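You operate a simulated robot arm through the tools that you are given. There is no shell and no other tool. Be economical: measure what you need, move in short steps, check, and stop when the job is done.

You run a simulated robot arm. Do the job below in one go: nothing can be reset, and whatever is moved stays where it is left.

JOB
Press the maroon trainer start button three times. Press the yellow injectors button three times. Put the 12 mm socket from the top of the wooden work bench on top of the medium piston and the 17 mm socket on top of the large yellow box. Any order will do.

The check looks at the end state, three seconds after you hand in, the way a careful person would. Anything else that was tipped, shoved, dropped, spilled or broken makes it a failure.

ROBOT AND FRAMES
A 6-joint arm with a two-finger gripper on a trunk, on a base that drives. Base frame: it is fixed to the floor where the robot stands at the start and does not move with it; the origin is under the middle of the robot, x ahead of it, y to its left, z up. Readings come in cm, rad, newtons and seconds.
With the tool pointing down near the work surface it reaches from about 24 to 48 cm from the robot's upright axis, wherever it stands. Its first joint turns from -2.007 to 2.007 rad. Places, roughly: large yellow box [-175, 25, 100]; maroon trainer start button [40, 0, 70]; medium piston [-175, -75, 100]; socket [-150, -50, 75]; yellow injectors button [100, 230, 90]. Payload 2.1 kg.
The tool frame sits at the grasp point between the pads (the TCP): z along the fingers, y along the line on which they close. The tips reach 2 cm beyond it. Largest opening 10 cm; the body of the gripper starts 6.3 cm behind the TCP.
Orientation is that of the tool frame in the base frame, as [roll, pitch, yaw] about the fixed x, y, z axes, in that order (R = Rz(yaw) Ry(pitch) Rx(roll)). With the fingers straight down and closing along the base's y, the tool's x points along the base's -x, its y along +y and its z along -z.

CONTROLS
- The arm moves only by the tool arm_command. Its argument "series" is a list of rows, each a list of 3 entries, a list of its own where there are three numbers: the opening, from 0 (shut) to 1 (fully open), then the shift along the base's x, y, z in m, then the turn, a rotation vector about the base's x, y, z in degrees. In form: [[grip, [dx, dy, dz], [ax, ay, az]], ...]. A call has 1 to 12 rows; each row is the pose to reach, as a shift and turn from the pose commanded when the call began. Each row takes 0.2 s and may step no farther than 5 cm and 0.15 rad from the row before; otherwise, or with a gripper value out of range, the whole call is refused. Where a pose cannot be reached the arm comes as near as it can. A force on the tool above 40 N (or 10 N above the force at the start of the call, whichever is more), or a blocked arm, ends the call early, and 0.2 s more pass. The fingers move at their own pace (about 15.3 cm/s each) and stop on an object; they squeeze with about 20 N. The grip force told is the motor's: it shows also when the fingers shut on nothing. Time passes only in rows, and 0.2 s behind the last, so rows that repeat a pose let the fingers close. It gives the time, the measured TCP pose, the force on the tool (base axes), the opening and the grip force at its end, in the units of the frame above (readings bear some noise), with the torque about the TCP (base axes, N m) and any sound that the robot's microphone picked up, and new pictures: "pictures" is both (left out), scene, wrist or none.
- Cameras (640 x 400 px; columns grow to the right, rows downward): "scene" is now at [0.38, 11.98, 147.39]; the picture's right is [-0.30, -0.95, 0.00], its down [-0.84, 0.26, -0.48] and it looks along [0.46, -0.15, -0.88] (base axes); focal length 277 px, centre (320, 200). "wrist" rides on the gripper at [7, -1.9, -9.9] in the tool frame; the picture's right is [0.26, 0.97, 0.00], its down [-0.75, 0.20, -0.63] and it looks along [-0.61, 0.16, 0.78] (tool axes); focal length 230 px, centre (320, 200). There is no depth. A picture from a camera that has moved, and an enlarged one, comes with that camera's place and axes in the base frame and with its lens.
- move_column(by): slides the trunk up (or, below 0, down) by that many cm; the arm and the scene camera ride with it, the base frame stays. It gives what a move gives, with no picture.
- base_move(legs): drives the robot by 1 to 6 legs, each [ahead, turn to the left] in cm and rad, along the robot's own axes; the way and the turn of a leg run together, so that a leg with both is an arc; at most 150 cm and 3.142 rad a leg. The arm and the cameras ride along, it lands a little off, and it stops where it bumps. It gives what a move gives, and a new picture of the scene camera.
- pan_tilt(pan, tilt): turns the head with the scene camera to pan (to the left, within 2.705 rad either way) and tilt (down, from -0.506 to 1.204), counted from straight ahead of the robot. It gives what a move gives, and a new picture of the scene camera.
- zoom(camera, box): a new picture of the part [left, top, right, bottom] of that camera's present view, enlarged. It takes no simulated time.
- finish_job(): hands the job in; it is judged then, once.

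Go step by step. Nothing tells you exact positions but the pictures and the camera data: compare them with the known pose of the tool, close in by small moves and look again before you grip or let go. The budget is 165 turns and 260 pictures, counting those below and the enlarged ones. Unless the task says otherwise, let go and move clear before handing in, and close with one line.

The tools are called as a command line: name --argument value ..., lists and objects as JSON in quotes. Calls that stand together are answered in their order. arm_command: Moves the arm, as the interface text tells. Its arguments: {"type":"object","properties":{"series":{"type":"array","items":{"type":"array"}},"pictures":{"type":"string","enum":["both","scene","wrist","none"]}},"required":["series"]} The other tools are called the same way: move_column (by) slides the trunk up or down; base_move (legs) drives the base; pan_tilt (pan, tilt) turns the head that bears the scene camera; zoom (camera, box) takes an enlarged picture of a part of a camera's view; finish_job () hands the job in.

At the start:

```text
time_s: 0.0
position: [28.43, 8.49, 101.68]
tool_rot: [3.14, -0.001, 3.141]
contact_force: [-0.1, -0.6, 0.8]
ft_torque: [-0.01, 0.01, -0.04]
grip_width: 10.0
gripper_force: 0.1
trunk travel left (down, up): [-70.0, 29.0]
robot x, y, heading: [-0.19, 0.09, -0.001]
head pan, tilt: [-0.307, 1.068]
```

scene: 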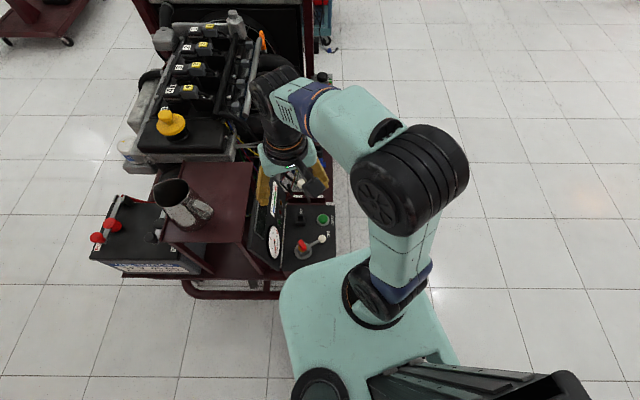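
wrist: 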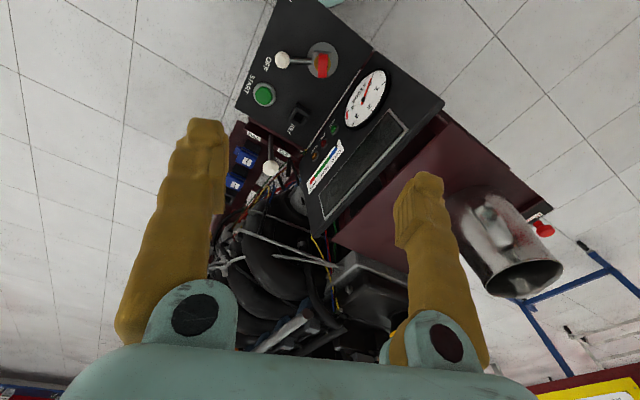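

The panel of the trainer is ahead, with a green button labelled START at about [33.7, 0.2, 72]. I'll enlarge both views to be sure before moving.

zoom --camera "scene" --box '[240, 160, 360, 280]'

zoom --camera "wrist" --box '[220, 20, 420, 160]'

```text
3.33 times, centred on (300, 220) of scene
camera zoom: at [0.38, 11.98, 147.39], right [-0.3, -0.95, 0.0], down [-0.84, 0.26, -0.48], along [0.46, -0.15, -0.88], focal length 924 px, centre (387, 133)
```

zoom: 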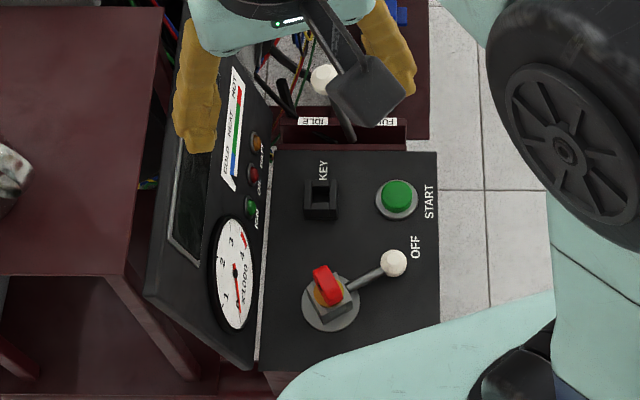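

```text
2.86 times, centred on (320, 90) of wrist
camera zoom: at [21.48, 6.63, 111.58], right [-0.26, 0.97, 0.0], down [0.75, 0.2, 0.63], along [0.61, 0.16, -0.78], focal length 657 px, centre (320, 514)
```

zoom: 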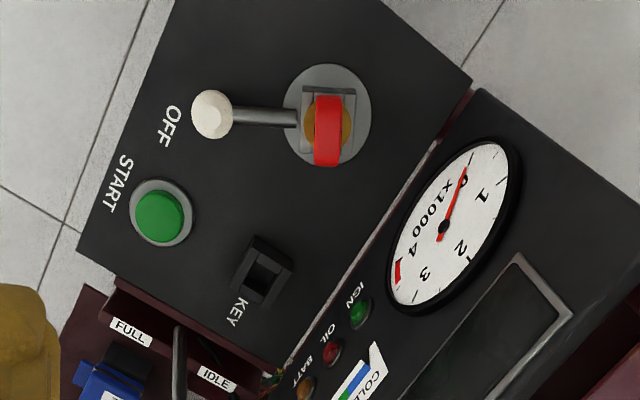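

The START button is a green mushroom on a roughly level panel at about [34.2, 0, 70]. I'll shut the fingers and move above it first.

arm_command --series '[[0, [0.02, -0.03, 0], [0, 0, 0]], [0, [0.04, -0.06, 0], [0, 0, 0]], [0, [0.057, -0.085, -0.02], [0, 0, 0]], [0, [0.057, -0.085, -0.06], [0, 0, 0]], [0, [0.057, -0.085, -0.1], [0, 0, 0]], [0, [0.057, -0.085, -0.14], [0, 0, 0]], [0, [0.057, -0.085, -0.18], [0, 0, 0]], [0, [0.057, -0.085, -0.18], [0, 0, 0]]]'

```text
time_s: 1.8
position: [33.95, -0.12, 83.66]
tool_rot: [3.141, -0.001, -3.141]
contact_force: [-0.4, 0.6, 0.3]
ft_torque: [-0.02, 0.0, -0.04]
grip_width: 0.0
gripper_force: 20.2
trunk travel left (down, up): [-70.0, 29.0]
robot x, y, heading: [-0.12, 0.52, 0.001]
head pan, tilt: [-0.307, 1.068]
camera scene: at [0.33, 11.96, 147.39], right [-0.3, -0.95, 0.0], down [-0.84, 0.26, -0.48], along [0.46, -0.15, -0.88], focal length 277 px, centre (320, 200)
camera wrist: at [26.98, -2.07, 93.48], right [-0.26, 0.97, 0.0], down [0.75, 0.2, 0.63], along [0.61, 0.16, -0.78], focal length 230 px, centre (320, 200)
```

scene: 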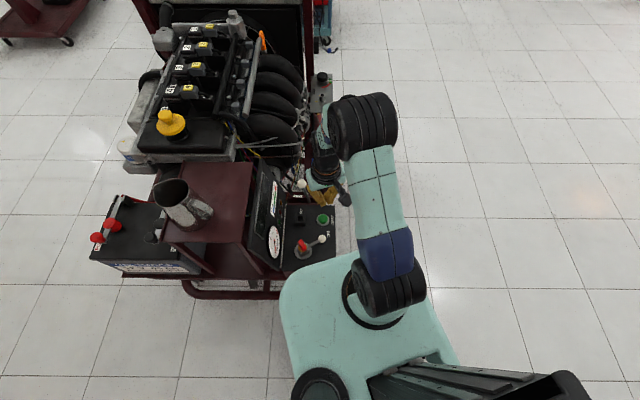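
wrist: 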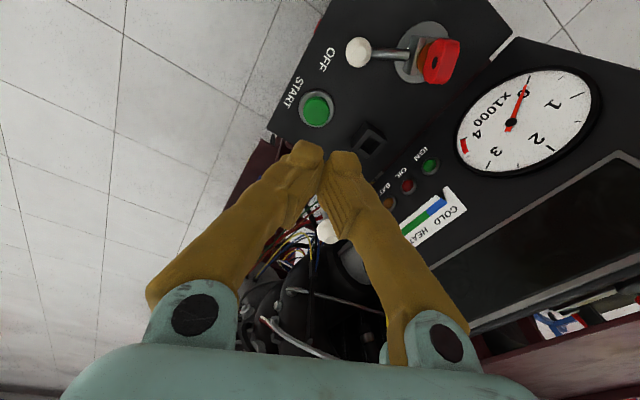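

Both cameras agree on the button at about [34.3, -0.4, 70]. I'll descend to 2 cm above it and check.

arm_command --series '[[0, [0.003, -0.002, -0.04], [0, 0, 0]], [0, [0.003, -0.002, -0.08], [0, 0, 0]], [0, [0.003, -0.002, -0.1], [0, 0, 0]], [0, [0.003, -0.002, -0.1], [0, 0, 0]]]' --pictures "wrist"

zoom --camera "scene" --box '[260, 160, 380, 280]'

```text
time_s: 2.8
position: [34.46, -0.19, 73.65]
tool_rot: [-3.14, 0.0, 3.14]
contact_force: [0.7, -0.5, 0.7]
ft_torque: [-0.02, -0.01, -0.01]
grip_width: 0.0
gripper_force: 19.9
trunk travel left (down, up): [-70.0, 29.0]
robot x, y, heading: [-0.17, 0.01, -0.002]
head pan, tilt: [-0.307, 1.068]
camera wrist: at [27.45, -2.19, 83.52], right [-0.26, 0.97, 0.0], down [0.75, 0.2, 0.63], along [0.61, 0.16, -0.78], focal length 230 px, centre (320, 200)
```

wrist: 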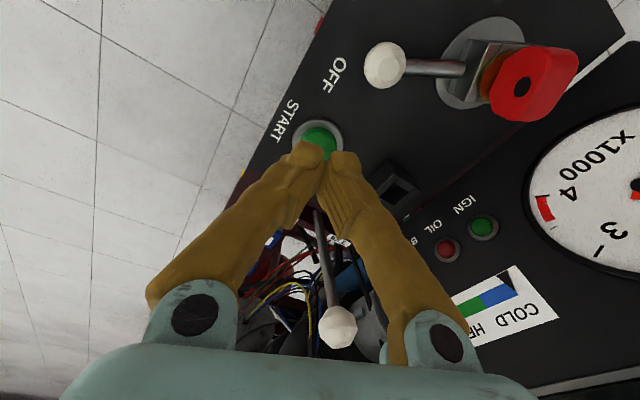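

```text
3.33 times, centred on (320, 220) of scene
camera zoom: at [0.37, 11.97, 147.39], right [-0.3, -0.95, 0.0], down [-0.84, 0.26, -0.48], along [0.46, -0.15, -0.88], focal length 924 px, centre (320, 133)
```

zoom: 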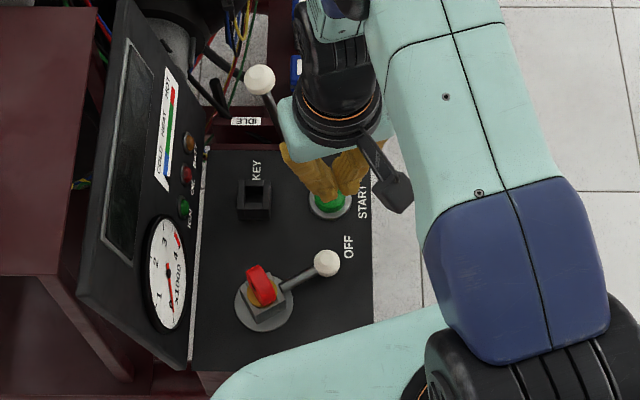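

The tips hang about 2 cm over the button, a touch too far ahead. I'll shift back 4 mm and press down in small steps, watching force and sound.

arm_command --series '[[0, [-0.004, -0.002, 0], [0, 0, 0]], [0, [-0.004, -0.002, -0.006], [0, 0, 0]], [0, [-0.004, -0.002, -0.012], [0, 0, 0]], [0, [-0.004, -0.002, -0.016], [0, 0, 0]]]' --pictures "wrist"

```text
time_s: 3.8
position: [34.12, -0.38, 72.18]
tool_rot: [-3.141, -0.002, 3.141]
contact_force: [-0.6, 0.4, 0.1]
ft_torque: [0.02, -0.01, -0.03]
grip_width: 0.01
gripper_force: 20.2
trunk travel left (down, up): [-70.0, 29.0]
robot x, y, heading: [-0.04, 0.05, 0.002]
head pan, tilt: [-0.307, 1.068]
camera wrist: at [27.08, -2.31, 81.95], right [-0.26, 0.97, 0.0], down [0.75, 0.2, 0.63], along [0.61, 0.16, -0.78], focal length 230 px, centre (320, 200)
```

wrist: 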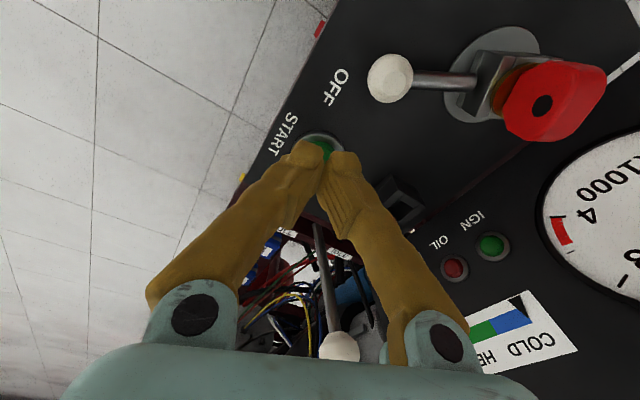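

No contact yet. I continue down in 2 mm steps.

arm_command --series '[[0, [0, 0, -0.003], [0, 0, 0]], [0, [0, 0, -0.005], [0, 0, 0]], [0, [0, 0, -0.007], [0, 0, 0]], [0, [0, 0, -0.009], [0, 0, 0]]]' --pictures "none"

```text
time_s: 4.8
position: [34.08, -0.52, 71.16]
tool_rot: [3.142, 0.0, 3.141]
contact_force: [-0.2, 0.0, -0.4]
ft_torque: [0.04, 0.01, -0.03]
grip_width: 0.0
gripper_force: 20.3
trunk travel left (down, up): [-70.0, 29.0]
robot x, y, heading: [0.04, 0.28, 0.0]
head pan, tilt: [-0.307, 1.068]
```

arm_command --series '[[0, [0, 0, -0.002], [0, 0, 0]], [0, [0, 0, -0.004], [0, 0, 0]], [0, [0, 0, -0.006], [0, 0, 0]], [0, [0, 0, -0.008], [0, 0, 0]]]' --pictures "wrist"

```text
time_s: 5.8
position: [34.08, -0.36, 70.45]
tool_rot: [3.141, 0.0, 3.142]
contact_force: [-0.1, 0.2, 0.6]
ft_torque: [-0.01, -0.01, -0.01]
grip_width: 0.0
gripper_force: 19.6
trunk travel left (down, up): [-70.0, 29.0]
robot x, y, heading: [-0.14, -0.04, -0.001]
head pan, tilt: [-0.307, 1.068]
camera wrist: at [27.09, -2.3, 80.26], right [-0.26, 0.97, 0.0], down [0.75, 0.2, 0.63], along [0.61, 0.16, -0.78], focal length 230 px, centre (320, 200)
```

wrist: 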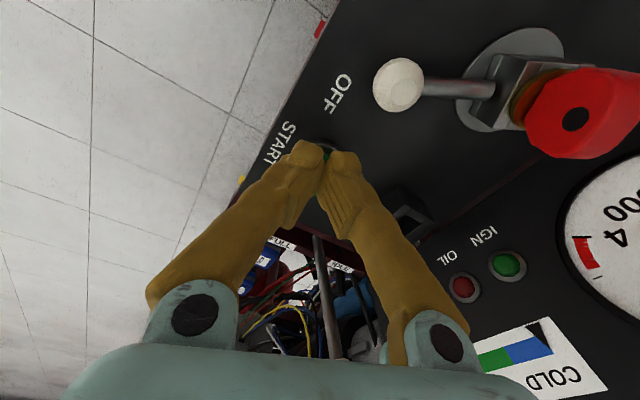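

Still no contact; the tips are at z 68.4. Continue down.

arm_command --series '[[0, [0, 0, -0.002], [0, 0, 0]], [0, [0, 0, -0.004], [0, 0, 0]], [0, [0, 0, -0.006], [0, 0, 0]], [0, [0, 0, -0.008], [0, 0, 0]], [0, [0, 0, -0.01], [0, 0, 0]]]' --pictures "none"

zoom --camera "scene" --box '[290, 190, 350, 230]'

```text
time_s: 7.0
position: [34.01, -0.4, 69.31]
tool_rot: [-3.14, 0.001, -3.141]
contact_force: [-0.5, 0.4, 1.1]
ft_torque: [0.03, -0.01, -0.01]
grip_width: 0.0
gripper_force: 19.6
trunk travel left (down, up): [-70.0, 29.0]
robot x, y, heading: [0.09, -0.15, 0.004]
head pan, tilt: [-0.307, 1.068]
```

```text
10.00 times, centred on (320, 210) of scene
camera zoom: at [0.39, 11.97, 147.39], right [-0.3, -0.95, 0.0], down [-0.84, 0.26, -0.48], along [0.46, -0.15, -0.88], focal length 2773 px, centre (320, 100)
```

zoom: 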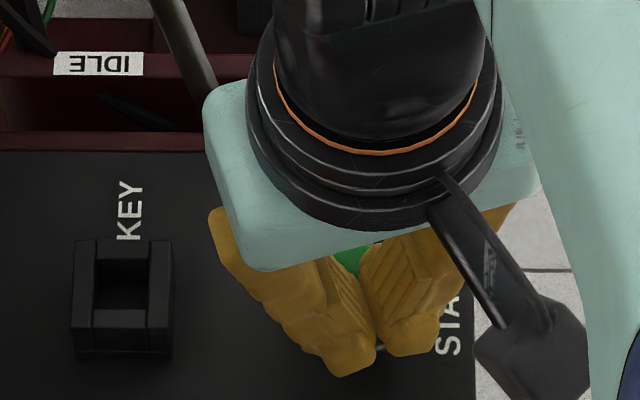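

The tips came down just in front of the button, which must be lower than I took it: about [35.4, -0.4, 67]. I'll rise, shift ahead 1.3 cm and look.

arm_command --series '[[0, [0, 0, 0.02], [0, 0, 0]], [0, [0.013, 0, 0.02], [0, 0, 0]], [0, [0.013, 0, 0.01], [0, 0, 0]], [0, [0.013, 0, 0.01], [0, 0, 0]]]' --pictures "wrist"

zoom --camera "scene" --box '[290, 190, 350, 230]'

zoom --camera "wrist" --box '[270, 110, 380, 180]'

```text
time_s: 8.0
position: [35.36, -0.25, 70.58]
tool_rot: [-3.14, 0.0, 3.141]
contact_force: [0.7, -0.2, -1.0]
ft_torque: [-0.01, 0.02, 0.01]
grip_width: 0.0
gripper_force: 19.9
trunk travel left (down, up): [-70.0, 29.0]
robot x, y, heading: [0.16, -0.49, 0.003]
head pan, tilt: [-0.307, 1.068]
camera wrist: at [28.42, -2.27, 80.19], right [-0.26, 0.97, 0.0], down [0.75, 0.2, 0.63], along [0.61, 0.16, -0.78], focal length 230 px, centre (320, 200)
```

wrist: 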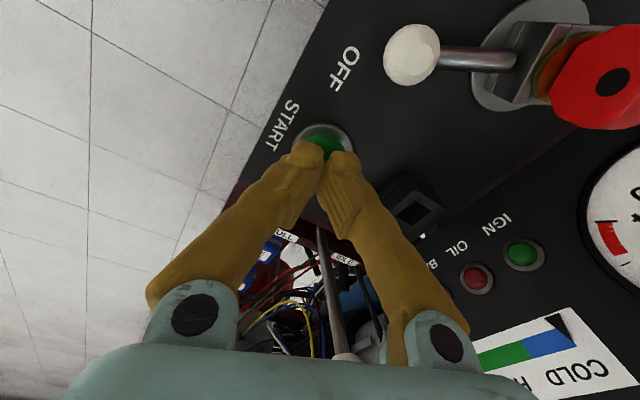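

```text
10.00 times, centred on (320, 210) of scene
camera zoom: at [0.38, 11.97, 147.39], right [-0.3, -0.95, 0.0], down [-0.84, 0.26, -0.48], along [0.46, -0.15, -0.88], focal length 2773 px, centre (320, 100)
```

zoom: 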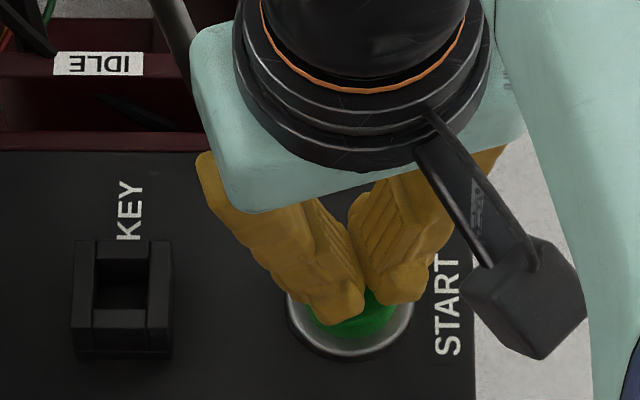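

```text
5.71 times, centred on (325, 145) of wrist
camera zoom: at [28.42, -2.27, 80.19], right [-0.26, 0.97, 0.0], down [0.75, 0.2, 0.63], along [0.61, 0.16, -0.78], focal length 1315 px, centre (291, 514)
```

zoom: 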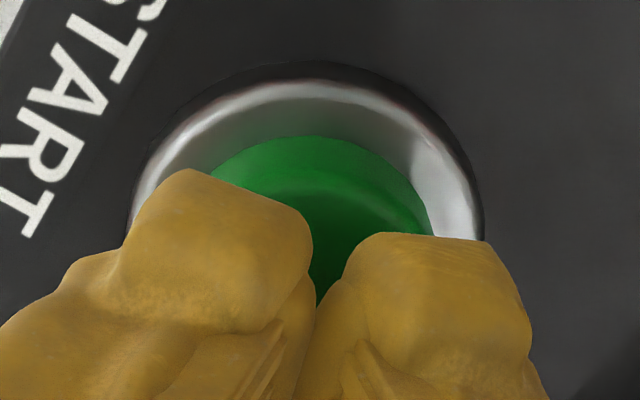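

Now the tips sit over the button. I press down in 2 mm steps.

arm_command --series '[[0, [0, 0.002, -0.004], [0, 0, 0]], [0, [0, 0.002, -0.008], [0, 0, 0]], [0, [0, 0.002, -0.012], [0, 0, 0]], [0, [0, 0.002, -0.014], [0, 0, 0]], [0, [0, 0.002, -0.016], [0, 0, 0]], [0, [0, 0.002, -0.018], [0, 0, 0]], [0, [0, 0.002, -0.02], [0, 0, 0]]]' --pictures "none"

zoom --camera "wrist" --box '[270, 110, 380, 180]'

```text
time_s: 9.6
position: [35.55, -0.16, 68.51]
tool_rot: [3.141, 0.007, -3.141]
contact_force: [3.5, 1.5, 22.5]
ft_torque: [-0.02, -0.05, -0.02]
grip_width: 0.59
gripper_force: 29.0
trunk travel left (down, up): [-70.0, 29.0]
robot x, y, heading: [-0.0, -0.0, 0.001]
head pan, tilt: [-0.307, 1.068]
heard: click
```

```text
5.71 times, centred on (325, 145) of wrist
camera zoom: at [28.31, -2.0, 78.36], right [-0.26, 0.97, 0.0], down [0.75, 0.2, 0.63], along [0.61, 0.16, -0.77], focal length 1315 px, centre (291, 514)
```

zoom: 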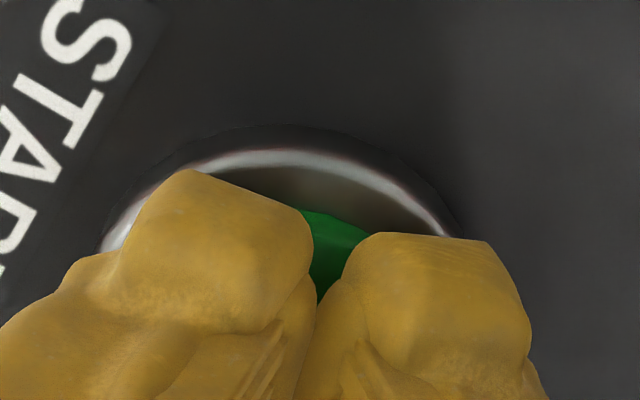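

A click was heard: press one. I'll release fully and listen.

arm_command --series '[[0, [0, 0, 0.005], [0, 0, 0]], [0, [0, 0, 0.012], [0, 0, 0]], [0, [0, 0, 0.018], [0, 0, 0]], [0, [0, 0, 0.018], [0, 0, 0]], [0, [0, 0, 0.018], [0, 0, 0]]]' --pictures "none"

zoom --camera "wrist" --box '[270, 110, 380, 180]'

```text
time_s: 10.8
position: [35.5, -0.13, 70.29]
tool_rot: [3.142, 0.001, 3.141]
contact_force: [-0.1, -0.2, -0.2]
ft_torque: [-0.02, 0.0, 0.01]
grip_width: 0.0
gripper_force: 29.6
trunk travel left (down, up): [-70.0, 29.0]
robot x, y, heading: [0.09, 0.22, -0.003]
head pan, tilt: [-0.307, 1.068]
```

```text
5.71 times, centred on (325, 145) of wrist
camera zoom: at [28.46, -2.07, 80.08], right [-0.26, 0.97, 0.0], down [0.75, 0.2, 0.63], along [0.61, 0.16, -0.78], focal length 1315 px, centre (291, 514)
```

zoom: 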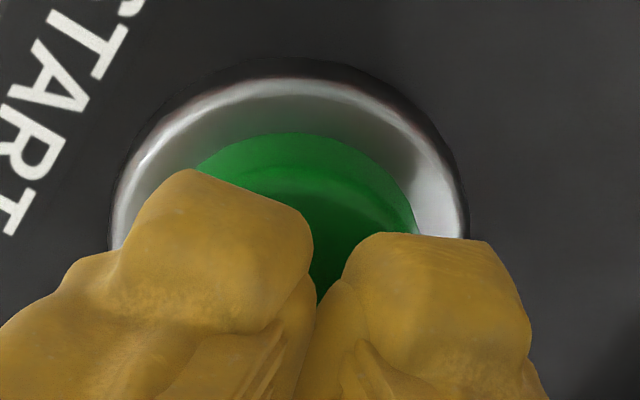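

The button sprang back with no click on release, so each click is one press. Press two.

arm_command --series '[[0, [0, 0, -0.006], [0, 0, 0]], [0, [0, 0, -0.01], [0, 0, 0]], [0, [0, 0, -0.014], [0, 0, 0]], [0, [0, 0, -0.016], [0, 0, 0]], [0, [0, 0, -0.018], [0, 0, 0]], [0, [0, 0, -0.018], [0, 0, 0]]]' --pictures "none"

arm_command --series '[[0, [0, 0, 0.005], [0, 0, 0]], [0, [0, 0, 0.012], [0, 0, 0]], [0, [0, 0, 0.018], [0, 0, 0]], [0, [0, 0, 0.018], [0, 0, 0]], [0, [0, 0, 0.018], [0, 0, 0]]]' --pictures "none"

```text
time_s: 12.2
position: [35.44, -0.06, 68.63]
tool_rot: [3.141, 0.005, -3.141]
contact_force: [4.3, 0.0, 15.2]
ft_torque: [-0.05, -0.05, -0.01]
grip_width: 0.63
gripper_force: 29.3
trunk travel left (down, up): [-70.0, 29.0]
robot x, y, heading: [-0.19, -0.31, -0.001]
head pan, tilt: [-0.307, 1.068]
heard: click
```

```text
time_s: 13.4
position: [35.34, -0.11, 70.24]
tool_rot: [3.141, 0.001, -3.141]
contact_force: [0.6, -0.1, 0.6]
ft_torque: [0.0, -0.02, 0.01]
grip_width: 0.0
gripper_force: 29.6
trunk travel left (down, up): [-70.0, 29.0]
robot x, y, heading: [-0.21, 0.02, 0.002]
head pan, tilt: [-0.307, 1.068]
```

Second click heard and released. Press three, then rise well clear.

arm_command --series '[[0, [0, 0, -0.006], [0, 0, 0]], [0, [0, 0, -0.01], [0, 0, 0]], [0, [0, 0, -0.014], [0, 0, 0]], [0, [0, 0, -0.016], [0, 0, 0]], [0, [0, 0, -0.018], [0, 0, 0]], [0, [0, 0, -0.018], [0, 0, 0]]]' --pictures "none"

arm_command --series '[[0, [0, 0, 0.005], [0, 0, 0]], [0, [0, 0, 0.018], [0, 0, 0]], [0, [0, 0, 0.06], [0, 0, 0]], [0, [0, 0, 0.1], [0, 0, 0]], [0, [0, 0, 0.14], [0, 0, 0]], [0, [0, 0, 0.18], [0, 0, 0]], [0, [0, 0, 0.22], [0, 0, 0]], [0, [0, 0, 0.26], [0, 0, 0]], [0, [0, 0, 0.3], [0, 0, 0]], [0, [-0.04, 0, 0.33], [0, 0, 0]], [0, [-0.08, 0, 0.33], [0, 0, 0]], [0, [-0.08, 0, 0.33], [0, 0, 0]]]' --pictures "none"

pan_tilt --pan 1.0 --tilt 0.4

pan_tilt --pan 2.7 --tilt 0.4

pan_tilt --pan -2.7 --tilt 0.4

```text
time_s: 14.8
position: [35.51, -0.3, 68.54]
tool_rot: [-3.139, 0.004, 3.14]
contact_force: [-0.2, 3.7, 17.9]
ft_torque: [0.06, 0.0, 0.02]
grip_width: 0.58
gripper_force: 29.9
trunk travel left (down, up): [-70.0, 29.0]
robot x, y, heading: [0.06, 0.11, -0.001]
head pan, tilt: [-0.307, 1.068]
heard: click
```

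```text
time_s: 17.4
position: [27.43, -0.4, 101.59]
tool_rot: [3.14, -0.002, -3.141]
contact_force: [-1.1, -0.2, -1.0]
ft_torque: [0.01, -0.01, 0.01]
grip_width: 0.0
gripper_force: 29.2
trunk travel left (down, up): [-70.0, 29.0]
robot x, y, heading: [0.11, -0.12, -0.0]
head pan, tilt: [-0.307, 1.068]
```

```text
time_s: 18.9
position: [27.52, -0.33, 101.5]
tool_rot: [3.141, 0.001, -3.141]
contact_force: [0.0, -0.4, 0.6]
ft_torque: [0.0, -0.01, -0.01]
grip_width: 0.0
gripper_force: 29.9
trunk travel left (down, up): [-70.0, 29.0]
robot x, y, heading: [-0.34, -0.25, 0.0]
head pan, tilt: [1.0, 0.4]
camera scene: at [-0.82, 21.74, 152.87], right [0.84, -0.54, 0.0], down [-0.21, -0.33, -0.92], along [0.5, 0.77, -0.39], focal length 277 px, centre (320, 200)
```

scene: 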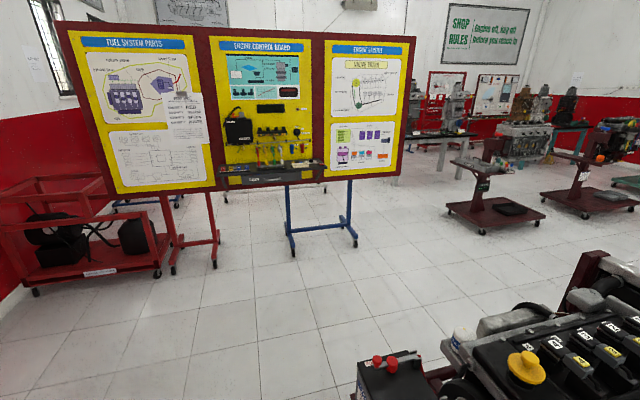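

```text
time_s: 20.6
position: [27.47, -0.4, 101.47]
tool_rot: [3.141, 0.0, -3.141]
contact_force: [0.6, 0.4, -0.7]
ft_torque: [0.02, 0.0, -0.01]
grip_width: 0.01
gripper_force: 29.4
trunk travel left (down, up): [-70.0, 29.0]
robot x, y, heading: [0.26, 0.19, -0.0]
head pan, tilt: [2.7, 0.4]
camera scene: at [-14.21, 17.91, 152.88], right [0.43, 0.9, 0.0], down [0.35, -0.17, -0.92], along [-0.83, 0.39, -0.39], focal length 277 px, centre (320, 200)
```

scene: 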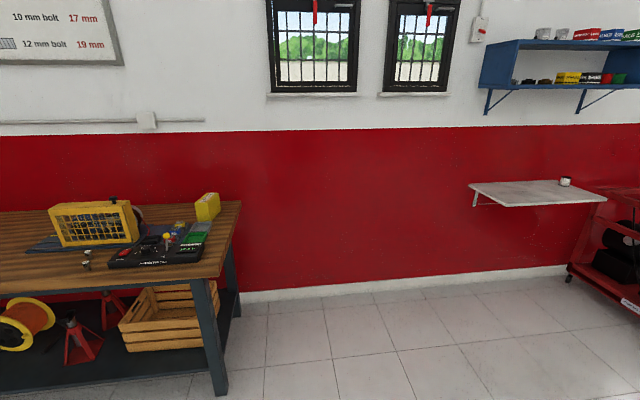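

```text
time_s: 24.8
position: [27.51, -0.37, 101.65]
tool_rot: [-3.142, 0.001, 3.141]
contact_force: [0.4, 0.4, 0.2]
ft_torque: [-0.04, 0.02, 0.02]
grip_width: 0.0
gripper_force: 29.6
trunk travel left (down, up): [-70.0, 29.0]
robot x, y, heading: [0.07, 0.04, -0.009]
head pan, tilt: [-2.7, 0.4]
camera scene: at [-14.21, 9.98, 152.88], right [-0.43, 0.9, 0.0], down [0.35, 0.17, -0.92], along [-0.83, -0.39, -0.39], focal length 277 px, centre (320, 200)
```

scene: 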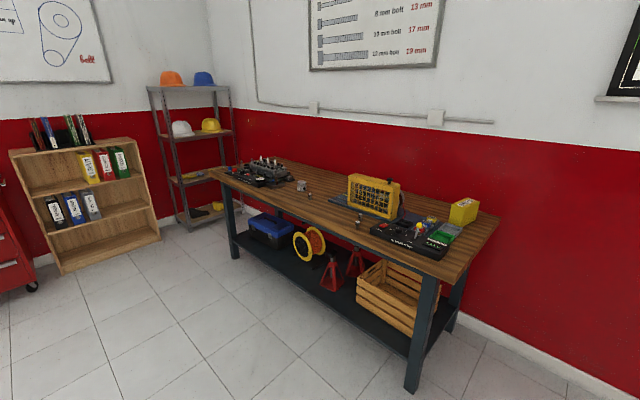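

All three START presses clicked. While the head faces the bench, I'll enlarge it, then look again at the engine control board.

zoom --camera "scene" --box '[200, 130, 360, 230]'

zoom --camera "scene" --box '[330, 160, 490, 260]'

pan_tilt --pan 1.0 --tilt 0.4

zoom --camera "scene" --box '[190, 80, 350, 190]'

```text
4.00 times, centred on (280, 180) of scene
camera zoom: at [-14.21, 9.98, 152.88], right [-0.43, 0.9, 0.0], down [0.35, 0.17, -0.92], along [-0.83, -0.39, -0.39], focal length 1109 px, centre (480, 280)
```

zoom: 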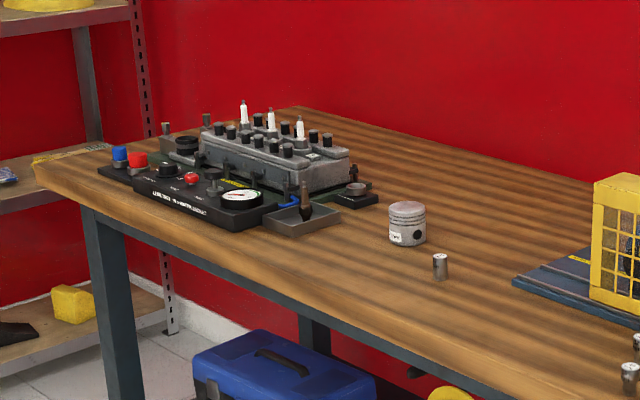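

```text
4.00 times, centred on (410, 210) of scene
camera zoom: at [-14.21, 9.98, 152.88], right [-0.43, 0.9, 0.0], down [0.35, 0.17, -0.92], along [-0.83, -0.39, -0.39], focal length 1109 px, centre (-40, 160)
```

zoom: 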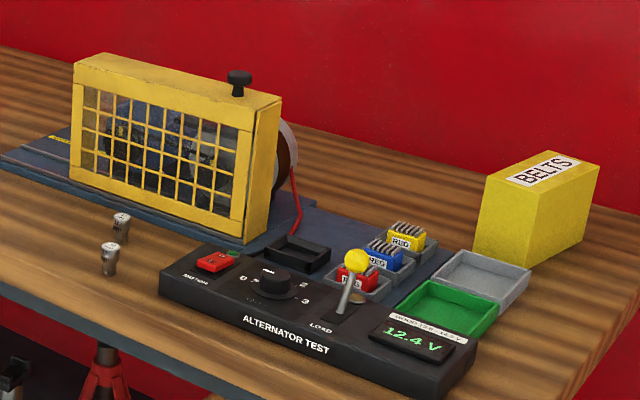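

```text
time_s: 27.9
position: [27.56, -0.34, 101.54]
tool_rot: [-3.14, -0.001, 3.141]
contact_force: [1.1, -0.3, -0.6]
ft_torque: [0.02, 0.0, -0.02]
grip_width: 0.01
gripper_force: 29.6
trunk travel left (down, up): [-70.0, 29.0]
robot x, y, heading: [0.11, -0.31, 0.001]
head pan, tilt: [1.0, 0.4]
camera scene: at [-0.83, 21.74, 152.88], right [0.84, -0.54, 0.0], down [-0.21, -0.33, -0.92], along [0.5, 0.77, -0.39], focal length 277 px, centre (320, 200)
```

scene: 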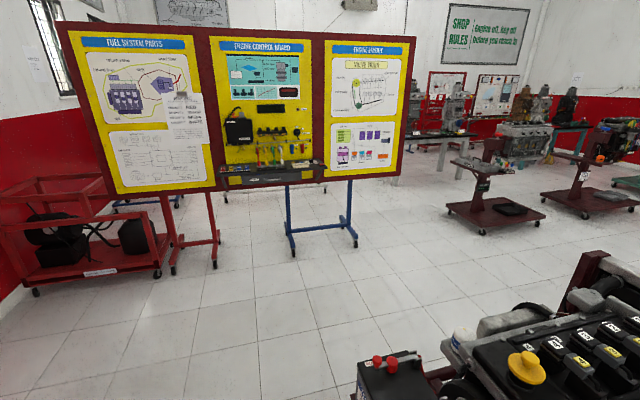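

```text
3.64 times, centred on (270, 135) of scene
camera zoom: at [-0.83, 21.74, 152.88], right [0.84, -0.54, 0.0], down [-0.21, -0.33, -0.92], along [0.5, 0.77, -0.39], focal length 1008 px, centre (502, 436)
```

zoom: 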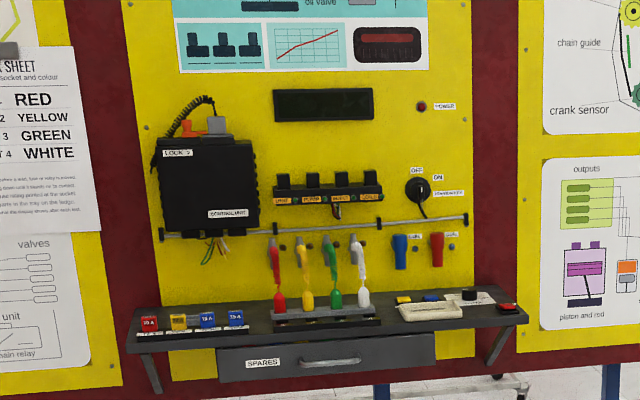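

The injectors button must be the yellow one on the shelf under the control board, near [105, 226, 90]; the board faces about (-0.43, -0.9). I'll back off, drive around the trainer's left, and stop about 90 cm short facing the board.

base_move --legs '[[-30, 0], [0, 1.57], [80, 0], [0, -0.975], [105, 0], [0, 0.53]]'

pan_tilt --pan 0 --tilt 0.6

```text
time_s: 46.5
position: [68.16, 165.35, 101.53]
tool_rot: [-3.141, 0.001, -1.996]
contact_force: [0.6, -0.4, 0.0]
ft_torque: [-0.02, -0.01, -0.03]
grip_width: 0.0
gripper_force: 29.4
trunk travel left (down, up): [-70.0, 29.0]
robot x, y, heading: [56.36, 140.11, 1.148]
head pan, tilt: [1.0, 0.4]
camera scene: at [36.34, 148.47, 152.88], right [0.84, 0.54, 0.0], down [0.21, -0.33, -0.92], along [-0.5, 0.77, -0.39], focal length 277 px, centre (320, 200)
```

scene: 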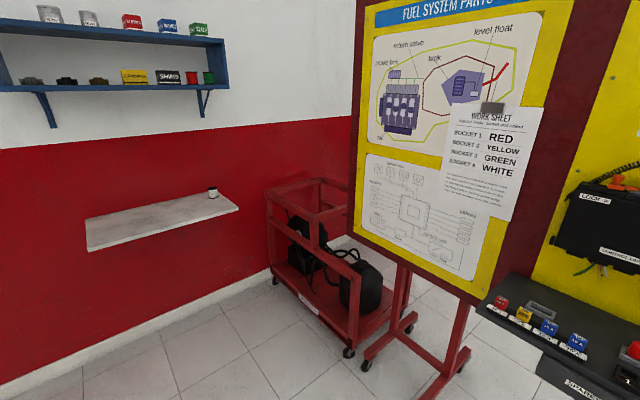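

```text
time_s: 47.8
position: [68.04, 165.4, 101.53]
tool_rot: [-3.141, -0.001, -1.997]
contact_force: [-0.5, 0.1, 0.5]
ft_torque: [0.01, 0.03, -0.04]
grip_width: 0.0
gripper_force: 29.4
trunk travel left (down, up): [-70.0, 29.0]
robot x, y, heading: [56.47, 140.73, 1.146]
head pan, tilt: [0.0, 0.6]
camera scene: at [45.01, 148.75, 151.06], right [0.91, -0.41, 0.0], down [-0.23, -0.51, -0.83], along [0.34, 0.75, -0.56], focal length 277 px, centre (320, 200)
```

scene: 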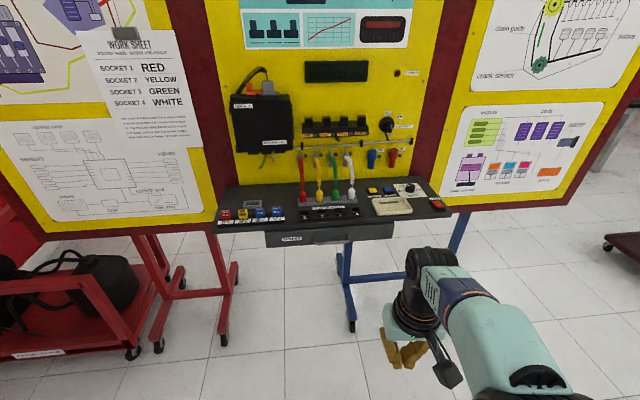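

zoom --camera "scene" --box '[340, 160, 460, 230]'

zoom --camera "scene" --box '[210, 100, 450, 250]'

```text
5.33 times, centred on (400, 195) of scene
camera zoom: at [45.01, 148.75, 151.06], right [0.91, -0.41, 0.0], down [-0.23, -0.51, -0.83], along [0.34, 0.75, -0.56], focal length 1479 px, centre (-107, 227)
```

zoom: 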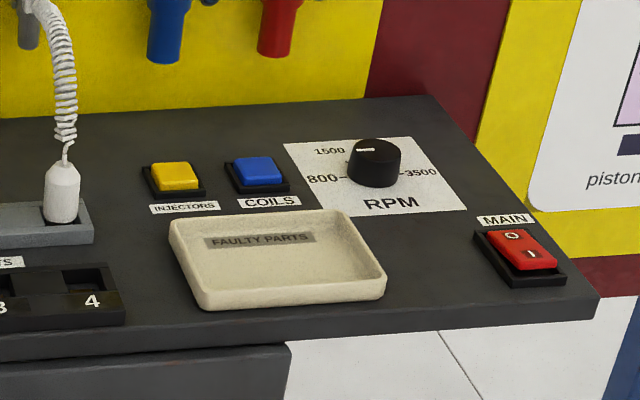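

```text
2.67 times, centred on (330, 175) of scene
camera zoom: at [45.01, 148.75, 151.06], right [0.91, -0.41, 0.0], down [-0.23, -0.51, -0.83], along [0.34, 0.75, -0.56], focal length 739 px, centre (293, 267)
```

zoom: 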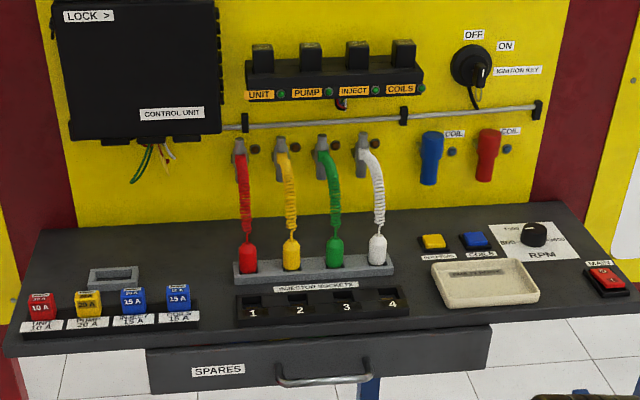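

The INJECTORS button is a small yellow square at about [107, 232, 87.5] on the shelf; the robot should come about 60 cm ahead. First I move the hand 9 cm to the robot's right so it stays clear of the cables, then drive.

arm_command --series '[[0, [0.03, -0.0135, 0.02], [0, 0, 0]], [0, [0.06, -0.027, 0.04], [0, 0, 0]], [0, [0.082, -0.037, 0.05], [0, 0, 0]], [0, [0.082, -0.037, 0.05], [0, 0, 0]]]' --pictures "none"

base_move --legs '[[58, 0]]'

pan_tilt --pan -0.2 --tilt 0.9

arm_command --series '[[0, [0, 0, 0], [0, 0, 0]]]' --pictures "wrist"

```text
time_s: 48.8
position: [76.02, 161.57, 106.56]
tool_rot: [-3.141, 0.001, -1.997]
contact_force: [-0.3, -0.7, 0.0]
ft_torque: [0.02, -0.05, 0.0]
grip_width: 0.02
gripper_force: 29.4
trunk travel left (down, up): [-70.0, 29.0]
robot x, y, heading: [56.73, 140.42, 1.146]
head pan, tilt: [0.0, 0.6]
```

```text
time_s: 52.1
position: [100.35, 214.91, 106.46]
tool_rot: [-3.141, 0.001, -1.997]
contact_force: [0.8, 0.2, 0.2]
ft_torque: [0.0, 0.01, 0.01]
grip_width: 0.0
gripper_force: 28.8
trunk travel left (down, up): [-70.0, 29.0]
robot x, y, heading: [80.54, 193.62, 1.144]
head pan, tilt: [0.0, 0.6]
camera scene: at [69.26, 202.07, 151.06], right [0.91, -0.41, 0.0], down [-0.23, -0.51, -0.83], along [0.34, 0.75, -0.56], focal length 277 px, centre (320, 200)
```

scene: 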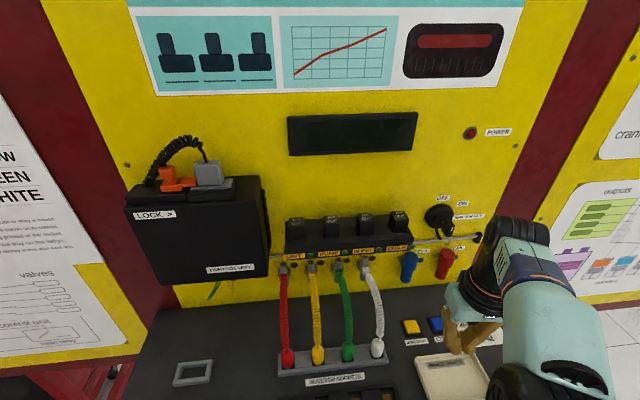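

```text
time_s: 52.9
position: [100.31, 214.83, 106.53]
tool_rot: [3.141, 0.0, -2.0]
contact_force: [-0.6, 0.5, 0.1]
ft_torque: [-0.01, -0.03, 0.0]
grip_width: 0.0
gripper_force: 29.3
trunk travel left (down, up): [-70.0, 29.0]
robot x, y, heading: [80.56, 193.79, 1.143]
head pan, tilt: [-0.201, 0.901]
camera scene: at [70.02, 200.13, 148.58], right [0.81, -0.59, 0.0], down [-0.46, -0.63, -0.62], along [0.36, 0.5, -0.78], focal length 277 px, centre (320, 200)
```

scene: 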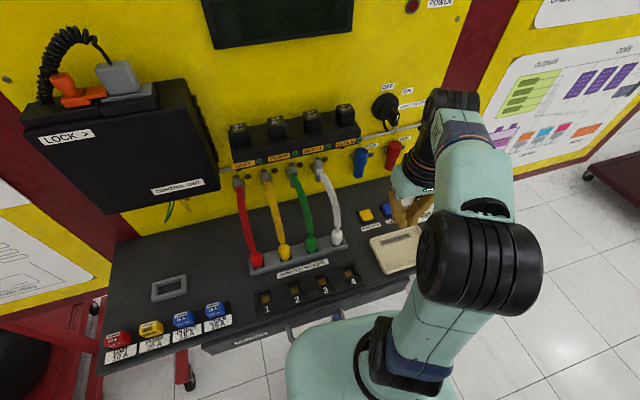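

```text
time_s: 53.3
position: [100.39, 214.88, 106.49]
tool_rot: [3.141, 0.001, -1.996]
contact_force: [0.0, 0.5, 0.0]
ft_torque: [0.0, 0.01, 0.01]
grip_width: 0.0
gripper_force: 29.1
trunk travel left (down, up): [-70.0, 29.0]
robot x, y, heading: [80.91, 193.84, 1.144]
head pan, tilt: [-0.201, 0.901]
camera wrist: at [99.11, 207.73, 116.39], right [-0.99, 0.17, 0.0], down [0.13, 0.77, 0.63], along [0.1, 0.62, -0.78], focal length 230 px, centre (320, 200)
```

wrist: 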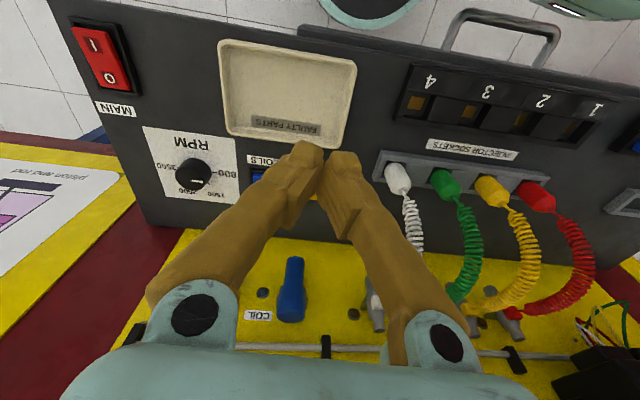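

The yellow button is near [105, 228, 87]; cables are about 9 cm to its left, the blue coil plug about 8 cm behind. I move over it at the current height and look.

arm_command --series '[[0, [0.012, 0.033, 0], [0, 0, 0]], [0, [0.024, 0.066, 0], [0, 0, 0]], [0, [0.035, 0.1, 0], [0, 0, 0]], [0, [0.041, 0.119, 0], [0, 0, 0]], [0, [0.041, 0.119, -0.03], [0, 0, 0]], [0, [0.041, 0.119, -0.03], [0, 0, 0]]]' --pictures "both"

zoom --camera "scene" --box '[320, 140, 440, 240]'

```text
time_s: 54.7
position: [104.38, 226.69, 103.52]
tool_rot: [3.14, -0.001, -1.997]
contact_force: [0.6, 0.5, 0.0]
ft_torque: [-0.02, 0.0, -0.02]
grip_width: 0.0
gripper_force: 29.8
trunk travel left (down, up): [-70.0, 29.0]
robot x, y, heading: [80.8, 193.99, 1.143]
head pan, tilt: [-0.201, 0.901]
camera scene: at [70.06, 200.18, 148.58], right [0.81, -0.59, 0.0], down [-0.46, -0.63, -0.62], along [0.36, 0.5, -0.78], focal length 277 px, centre (320, 200)
camera wrist: at [103.09, 219.51, 113.32], right [-0.99, 0.17, 0.0], down [0.13, 0.77, 0.63], along [0.1, 0.62, -0.78], focal length 230 px, centre (320, 200)
```

scene: 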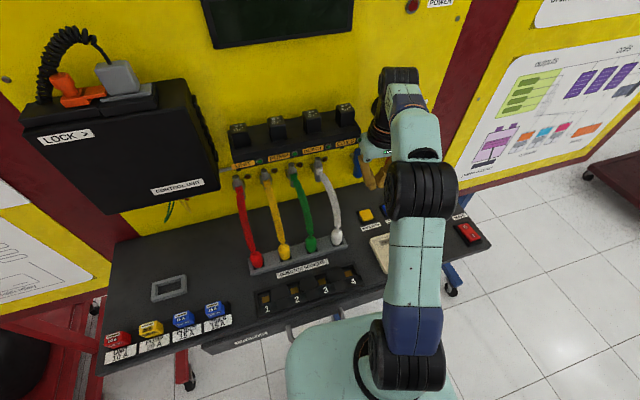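
wrist: 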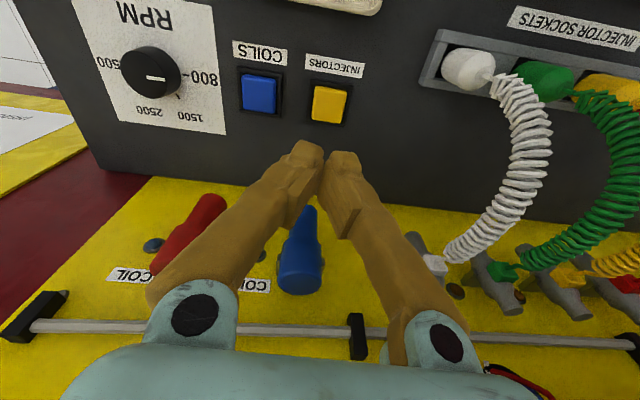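

```text
4.00 times, centred on (380, 190) of scene
camera zoom: at [70.06, 200.18, 148.58], right [0.81, -0.59, 0.0], down [-0.46, -0.63, -0.62], along [0.36, 0.5, -0.78], focal length 1109 px, centre (80, 240)
```

zoom: 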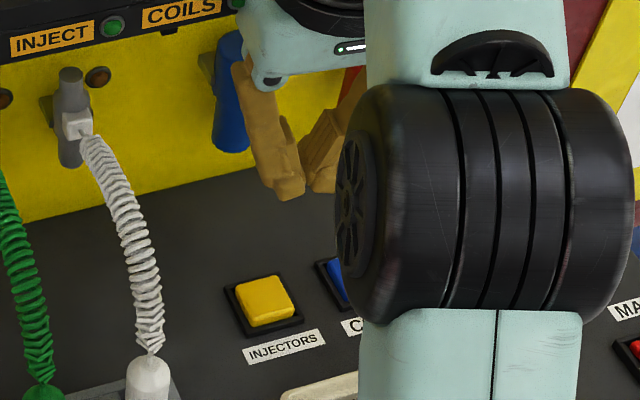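

The button's at about [103.4, 226.4, 89–90], with clear space around the fingers. I shift 1 cm and come down to about 3 cm above it.

arm_command --series '[[0, [-0.009, -0.002, 0], [0, 0, 0]], [0, [-0.009, -0.002, -0.03], [0, 0, 0]], [0, [-0.009, -0.002, -0.06], [0, 0, 0]], [0, [-0.009, -0.002, -0.08], [0, 0, 0]], [0, [-0.009, -0.002, -0.08], [0, 0, 0]]]' --pictures "wrist"

zoom --camera "scene" --box '[320, 140, 440, 240]'

```text
time_s: 55.9
position: [103.29, 226.61, 95.55]
tool_rot: [-3.14, 0.0, -1.996]
contact_force: [0.1, 0.6, -0.3]
ft_torque: [-0.02, -0.02, -0.01]
grip_width: 0.0
gripper_force: 29.3
trunk travel left (down, up): [-70.0, 29.0]
robot x, y, heading: [80.58, 193.76, 1.144]
head pan, tilt: [-0.201, 0.901]
camera wrist: at [102.12, 219.5, 105.34], right [-0.99, 0.16, 0.0], down [0.13, 0.77, 0.63], along [0.1, 0.62, -0.78], focal length 230 px, centre (320, 200)
```

wrist: 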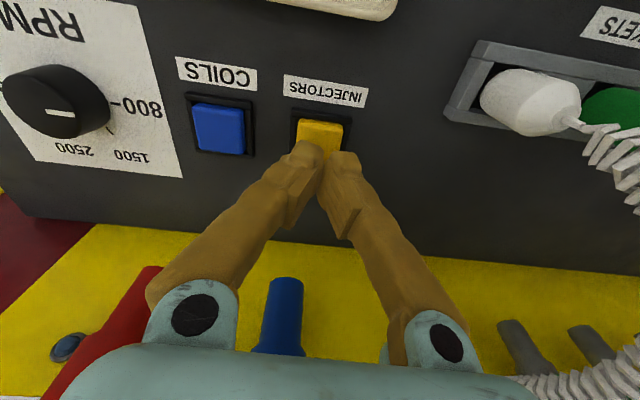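

```text
4.00 times, centred on (380, 190) of scene
camera zoom: at [69.95, 200.2, 148.57], right [0.81, -0.59, 0.0], down [-0.46, -0.63, -0.62], along [0.36, 0.5, -0.78], focal length 1109 px, centre (80, 240)
```

zoom: 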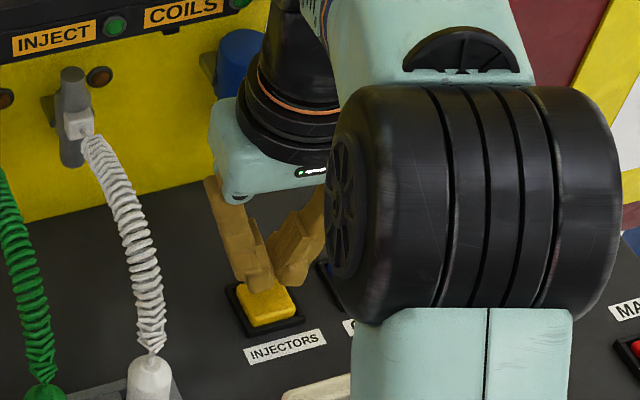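

Tips are on line over the yellow cap. Pressing slowly now.

arm_command --series '[[0, [0, 0, -0.006], [0, 0, 0]], [0, [0, 0, -0.01], [0, 0, 0]], [0, [0, 0, -0.014], [0, 0, 0]], [0, [0, 0, -0.018], [0, 0, 0]], [0, [0, 0, -0.022], [0, 0, 0]], [0, [0, 0, -0.026], [0, 0, 0]]]' --pictures "wrist"

zoom --camera "scene" --box '[320, 140, 440, 240]'

```text
time_s: 57.3
position: [103.54, 226.6, 92.84]
tool_rot: [3.141, 0.0, -2.0]
contact_force: [-0.6, 0.1, 0.3]
ft_torque: [-0.02, 0.02, 0.01]
grip_width: 0.0
gripper_force: 29.2
trunk travel left (down, up): [-70.0, 29.0]
robot x, y, heading: [80.71, 193.29, 1.144]
head pan, tilt: [-0.201, 0.901]
camera wrist: at [102.34, 219.37, 102.77], right [-0.99, 0.17, 0.0], down [0.13, 0.77, 0.63], along [0.1, 0.62, -0.78], focal length 230 px, centre (320, 200)
```

wrist: 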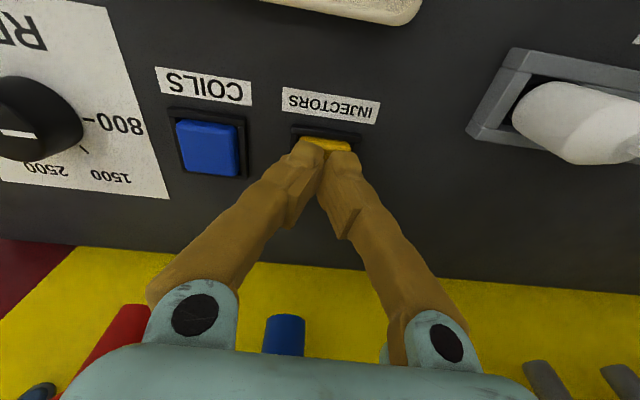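

```text
4.00 times, centred on (380, 190) of scene
camera zoom: at [70.04, 200.15, 148.58], right [0.81, -0.59, 0.0], down [-0.46, -0.63, -0.62], along [0.36, 0.5, -0.78], focal length 1109 px, centre (80, 240)
```

zoom: 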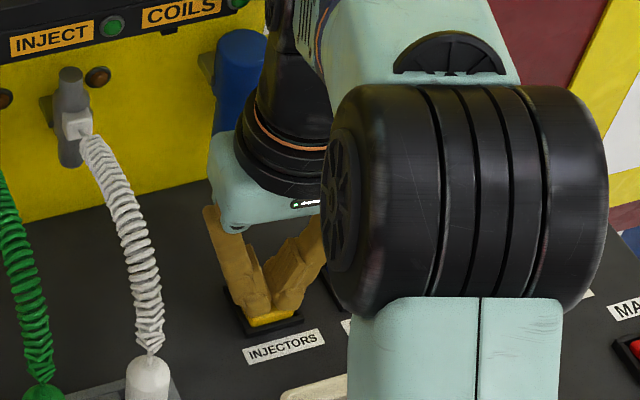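

Not touching yet but close. Continue down in 2 mm steps.

arm_command --series '[[0, [0, 0, -0.002], [0, 0, 0]], [0, [0, 0, -0.004], [0, 0, 0]], [0, [0, 0, -0.006], [0, 0, 0]], [0, [0, 0, -0.008], [0, 0, 0]], [0, [0, 0, -0.01], [0, 0, 0]]]' --pictures "none"

zoom --camera "scene" --box '[320, 140, 440, 240]'

```text
time_s: 58.5
position: [103.56, 226.65, 92.15]
tool_rot: [-3.139, 0.004, -1.996]
contact_force: [-1.1, 0.5, 18.9]
ft_torque: [-0.01, 0.03, -0.01]
grip_width: 0.61
gripper_force: 29.5
trunk travel left (down, up): [-70.0, 29.0]
robot x, y, heading: [80.52, 193.72, 1.141]
head pan, tilt: [-0.201, 0.901]
heard: click
```

```text
4.00 times, centred on (380, 190) of scene
camera zoom: at [69.81, 199.89, 148.6], right [0.81, -0.59, 0.0], down [-0.46, -0.63, -0.62], along [0.37, 0.5, -0.78], focal length 1109 px, centre (80, 240)
```

zoom: 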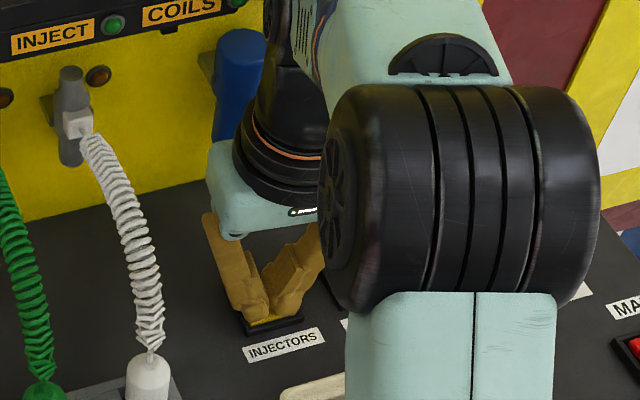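

First injectors click. Release, then press twice more, each its own call.

arm_command --series '[[0, [0, 0, 0.008], [0, 0, 0]], [0, [0, 0, 0.016], [0, 0, 0]], [0, [0, 0, 0.02], [0, 0, 0]], [0, [0, 0, 0.02], [0, 0, 0]], [0, [0, 0, 0.02], [0, 0, 0]]]' --pictures "none"

zoom --camera "wrist" --box '[270, 100, 380, 170]'

arm_command --series '[[0, [0, 0, -0.006], [0, 0, 0]], [0, [0, 0, -0.012], [0, 0, 0]], [0, [0, 0, -0.016], [0, 0, 0]], [0, [0, 0, -0.018], [0, 0, 0]], [0, [0, 0, -0.02], [0, 0, 0]]]' --pictures "none"

arm_command --series '[[0, [0, 0, 0.008], [0, 0, 0]], [0, [0, 0, 0.016], [0, 0, 0]], [0, [0, 0, 0.02], [0, 0, 0]], [0, [0, 0, 0.02], [0, 0, 0]], [0, [0, 0, 0.02], [0, 0, 0]]]' --pictures "none"

```text
time_s: 59.7
position: [103.5, 226.66, 93.93]
tool_rot: [-3.141, 0.0, -1.997]
contact_force: [-0.9, -0.3, -0.3]
ft_torque: [0.01, -0.01, 0.01]
grip_width: 0.01
gripper_force: 29.7
trunk travel left (down, up): [-70.0, 29.0]
robot x, y, heading: [80.48, 193.95, 1.144]
head pan, tilt: [-0.201, 0.901]
```

```text
5.71 times, centred on (325, 135) of wrist
camera zoom: at [102.29, 219.48, 103.82], right [-0.99, 0.17, 0.0], down [0.13, 0.77, 0.63], along [0.1, 0.62, -0.78], focal length 1315 px, centre (291, 571)
```

zoom: 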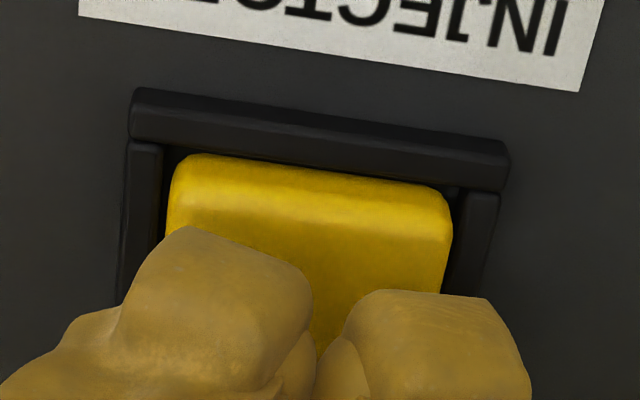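

```text
time_s: 60.9
position: [103.55, 226.62, 92.16]
tool_rot: [-3.14, 0.004, -1.997]
contact_force: [0.6, 4.8, 17.9]
ft_torque: [0.03, -0.02, -0.03]
grip_width: 0.57
gripper_force: 29.7
trunk travel left (down, up): [-70.0, 29.0]
robot x, y, heading: [80.67, 194.07, 1.146]
head pan, tilt: [-0.201, 0.901]
heard: click
```

```text
time_s: 62.1
position: [103.58, 226.77, 94.05]
tool_rot: [3.141, 0.0, -1.999]
contact_force: [0.3, -0.1, 0.7]
ft_torque: [-0.01, 0.02, 0.01]
grip_width: 0.0
gripper_force: 29.2
trunk travel left (down, up): [-70.0, 29.0]
robot x, y, heading: [80.59, 193.68, 1.145]
head pan, tilt: [-0.201, 0.901]
```

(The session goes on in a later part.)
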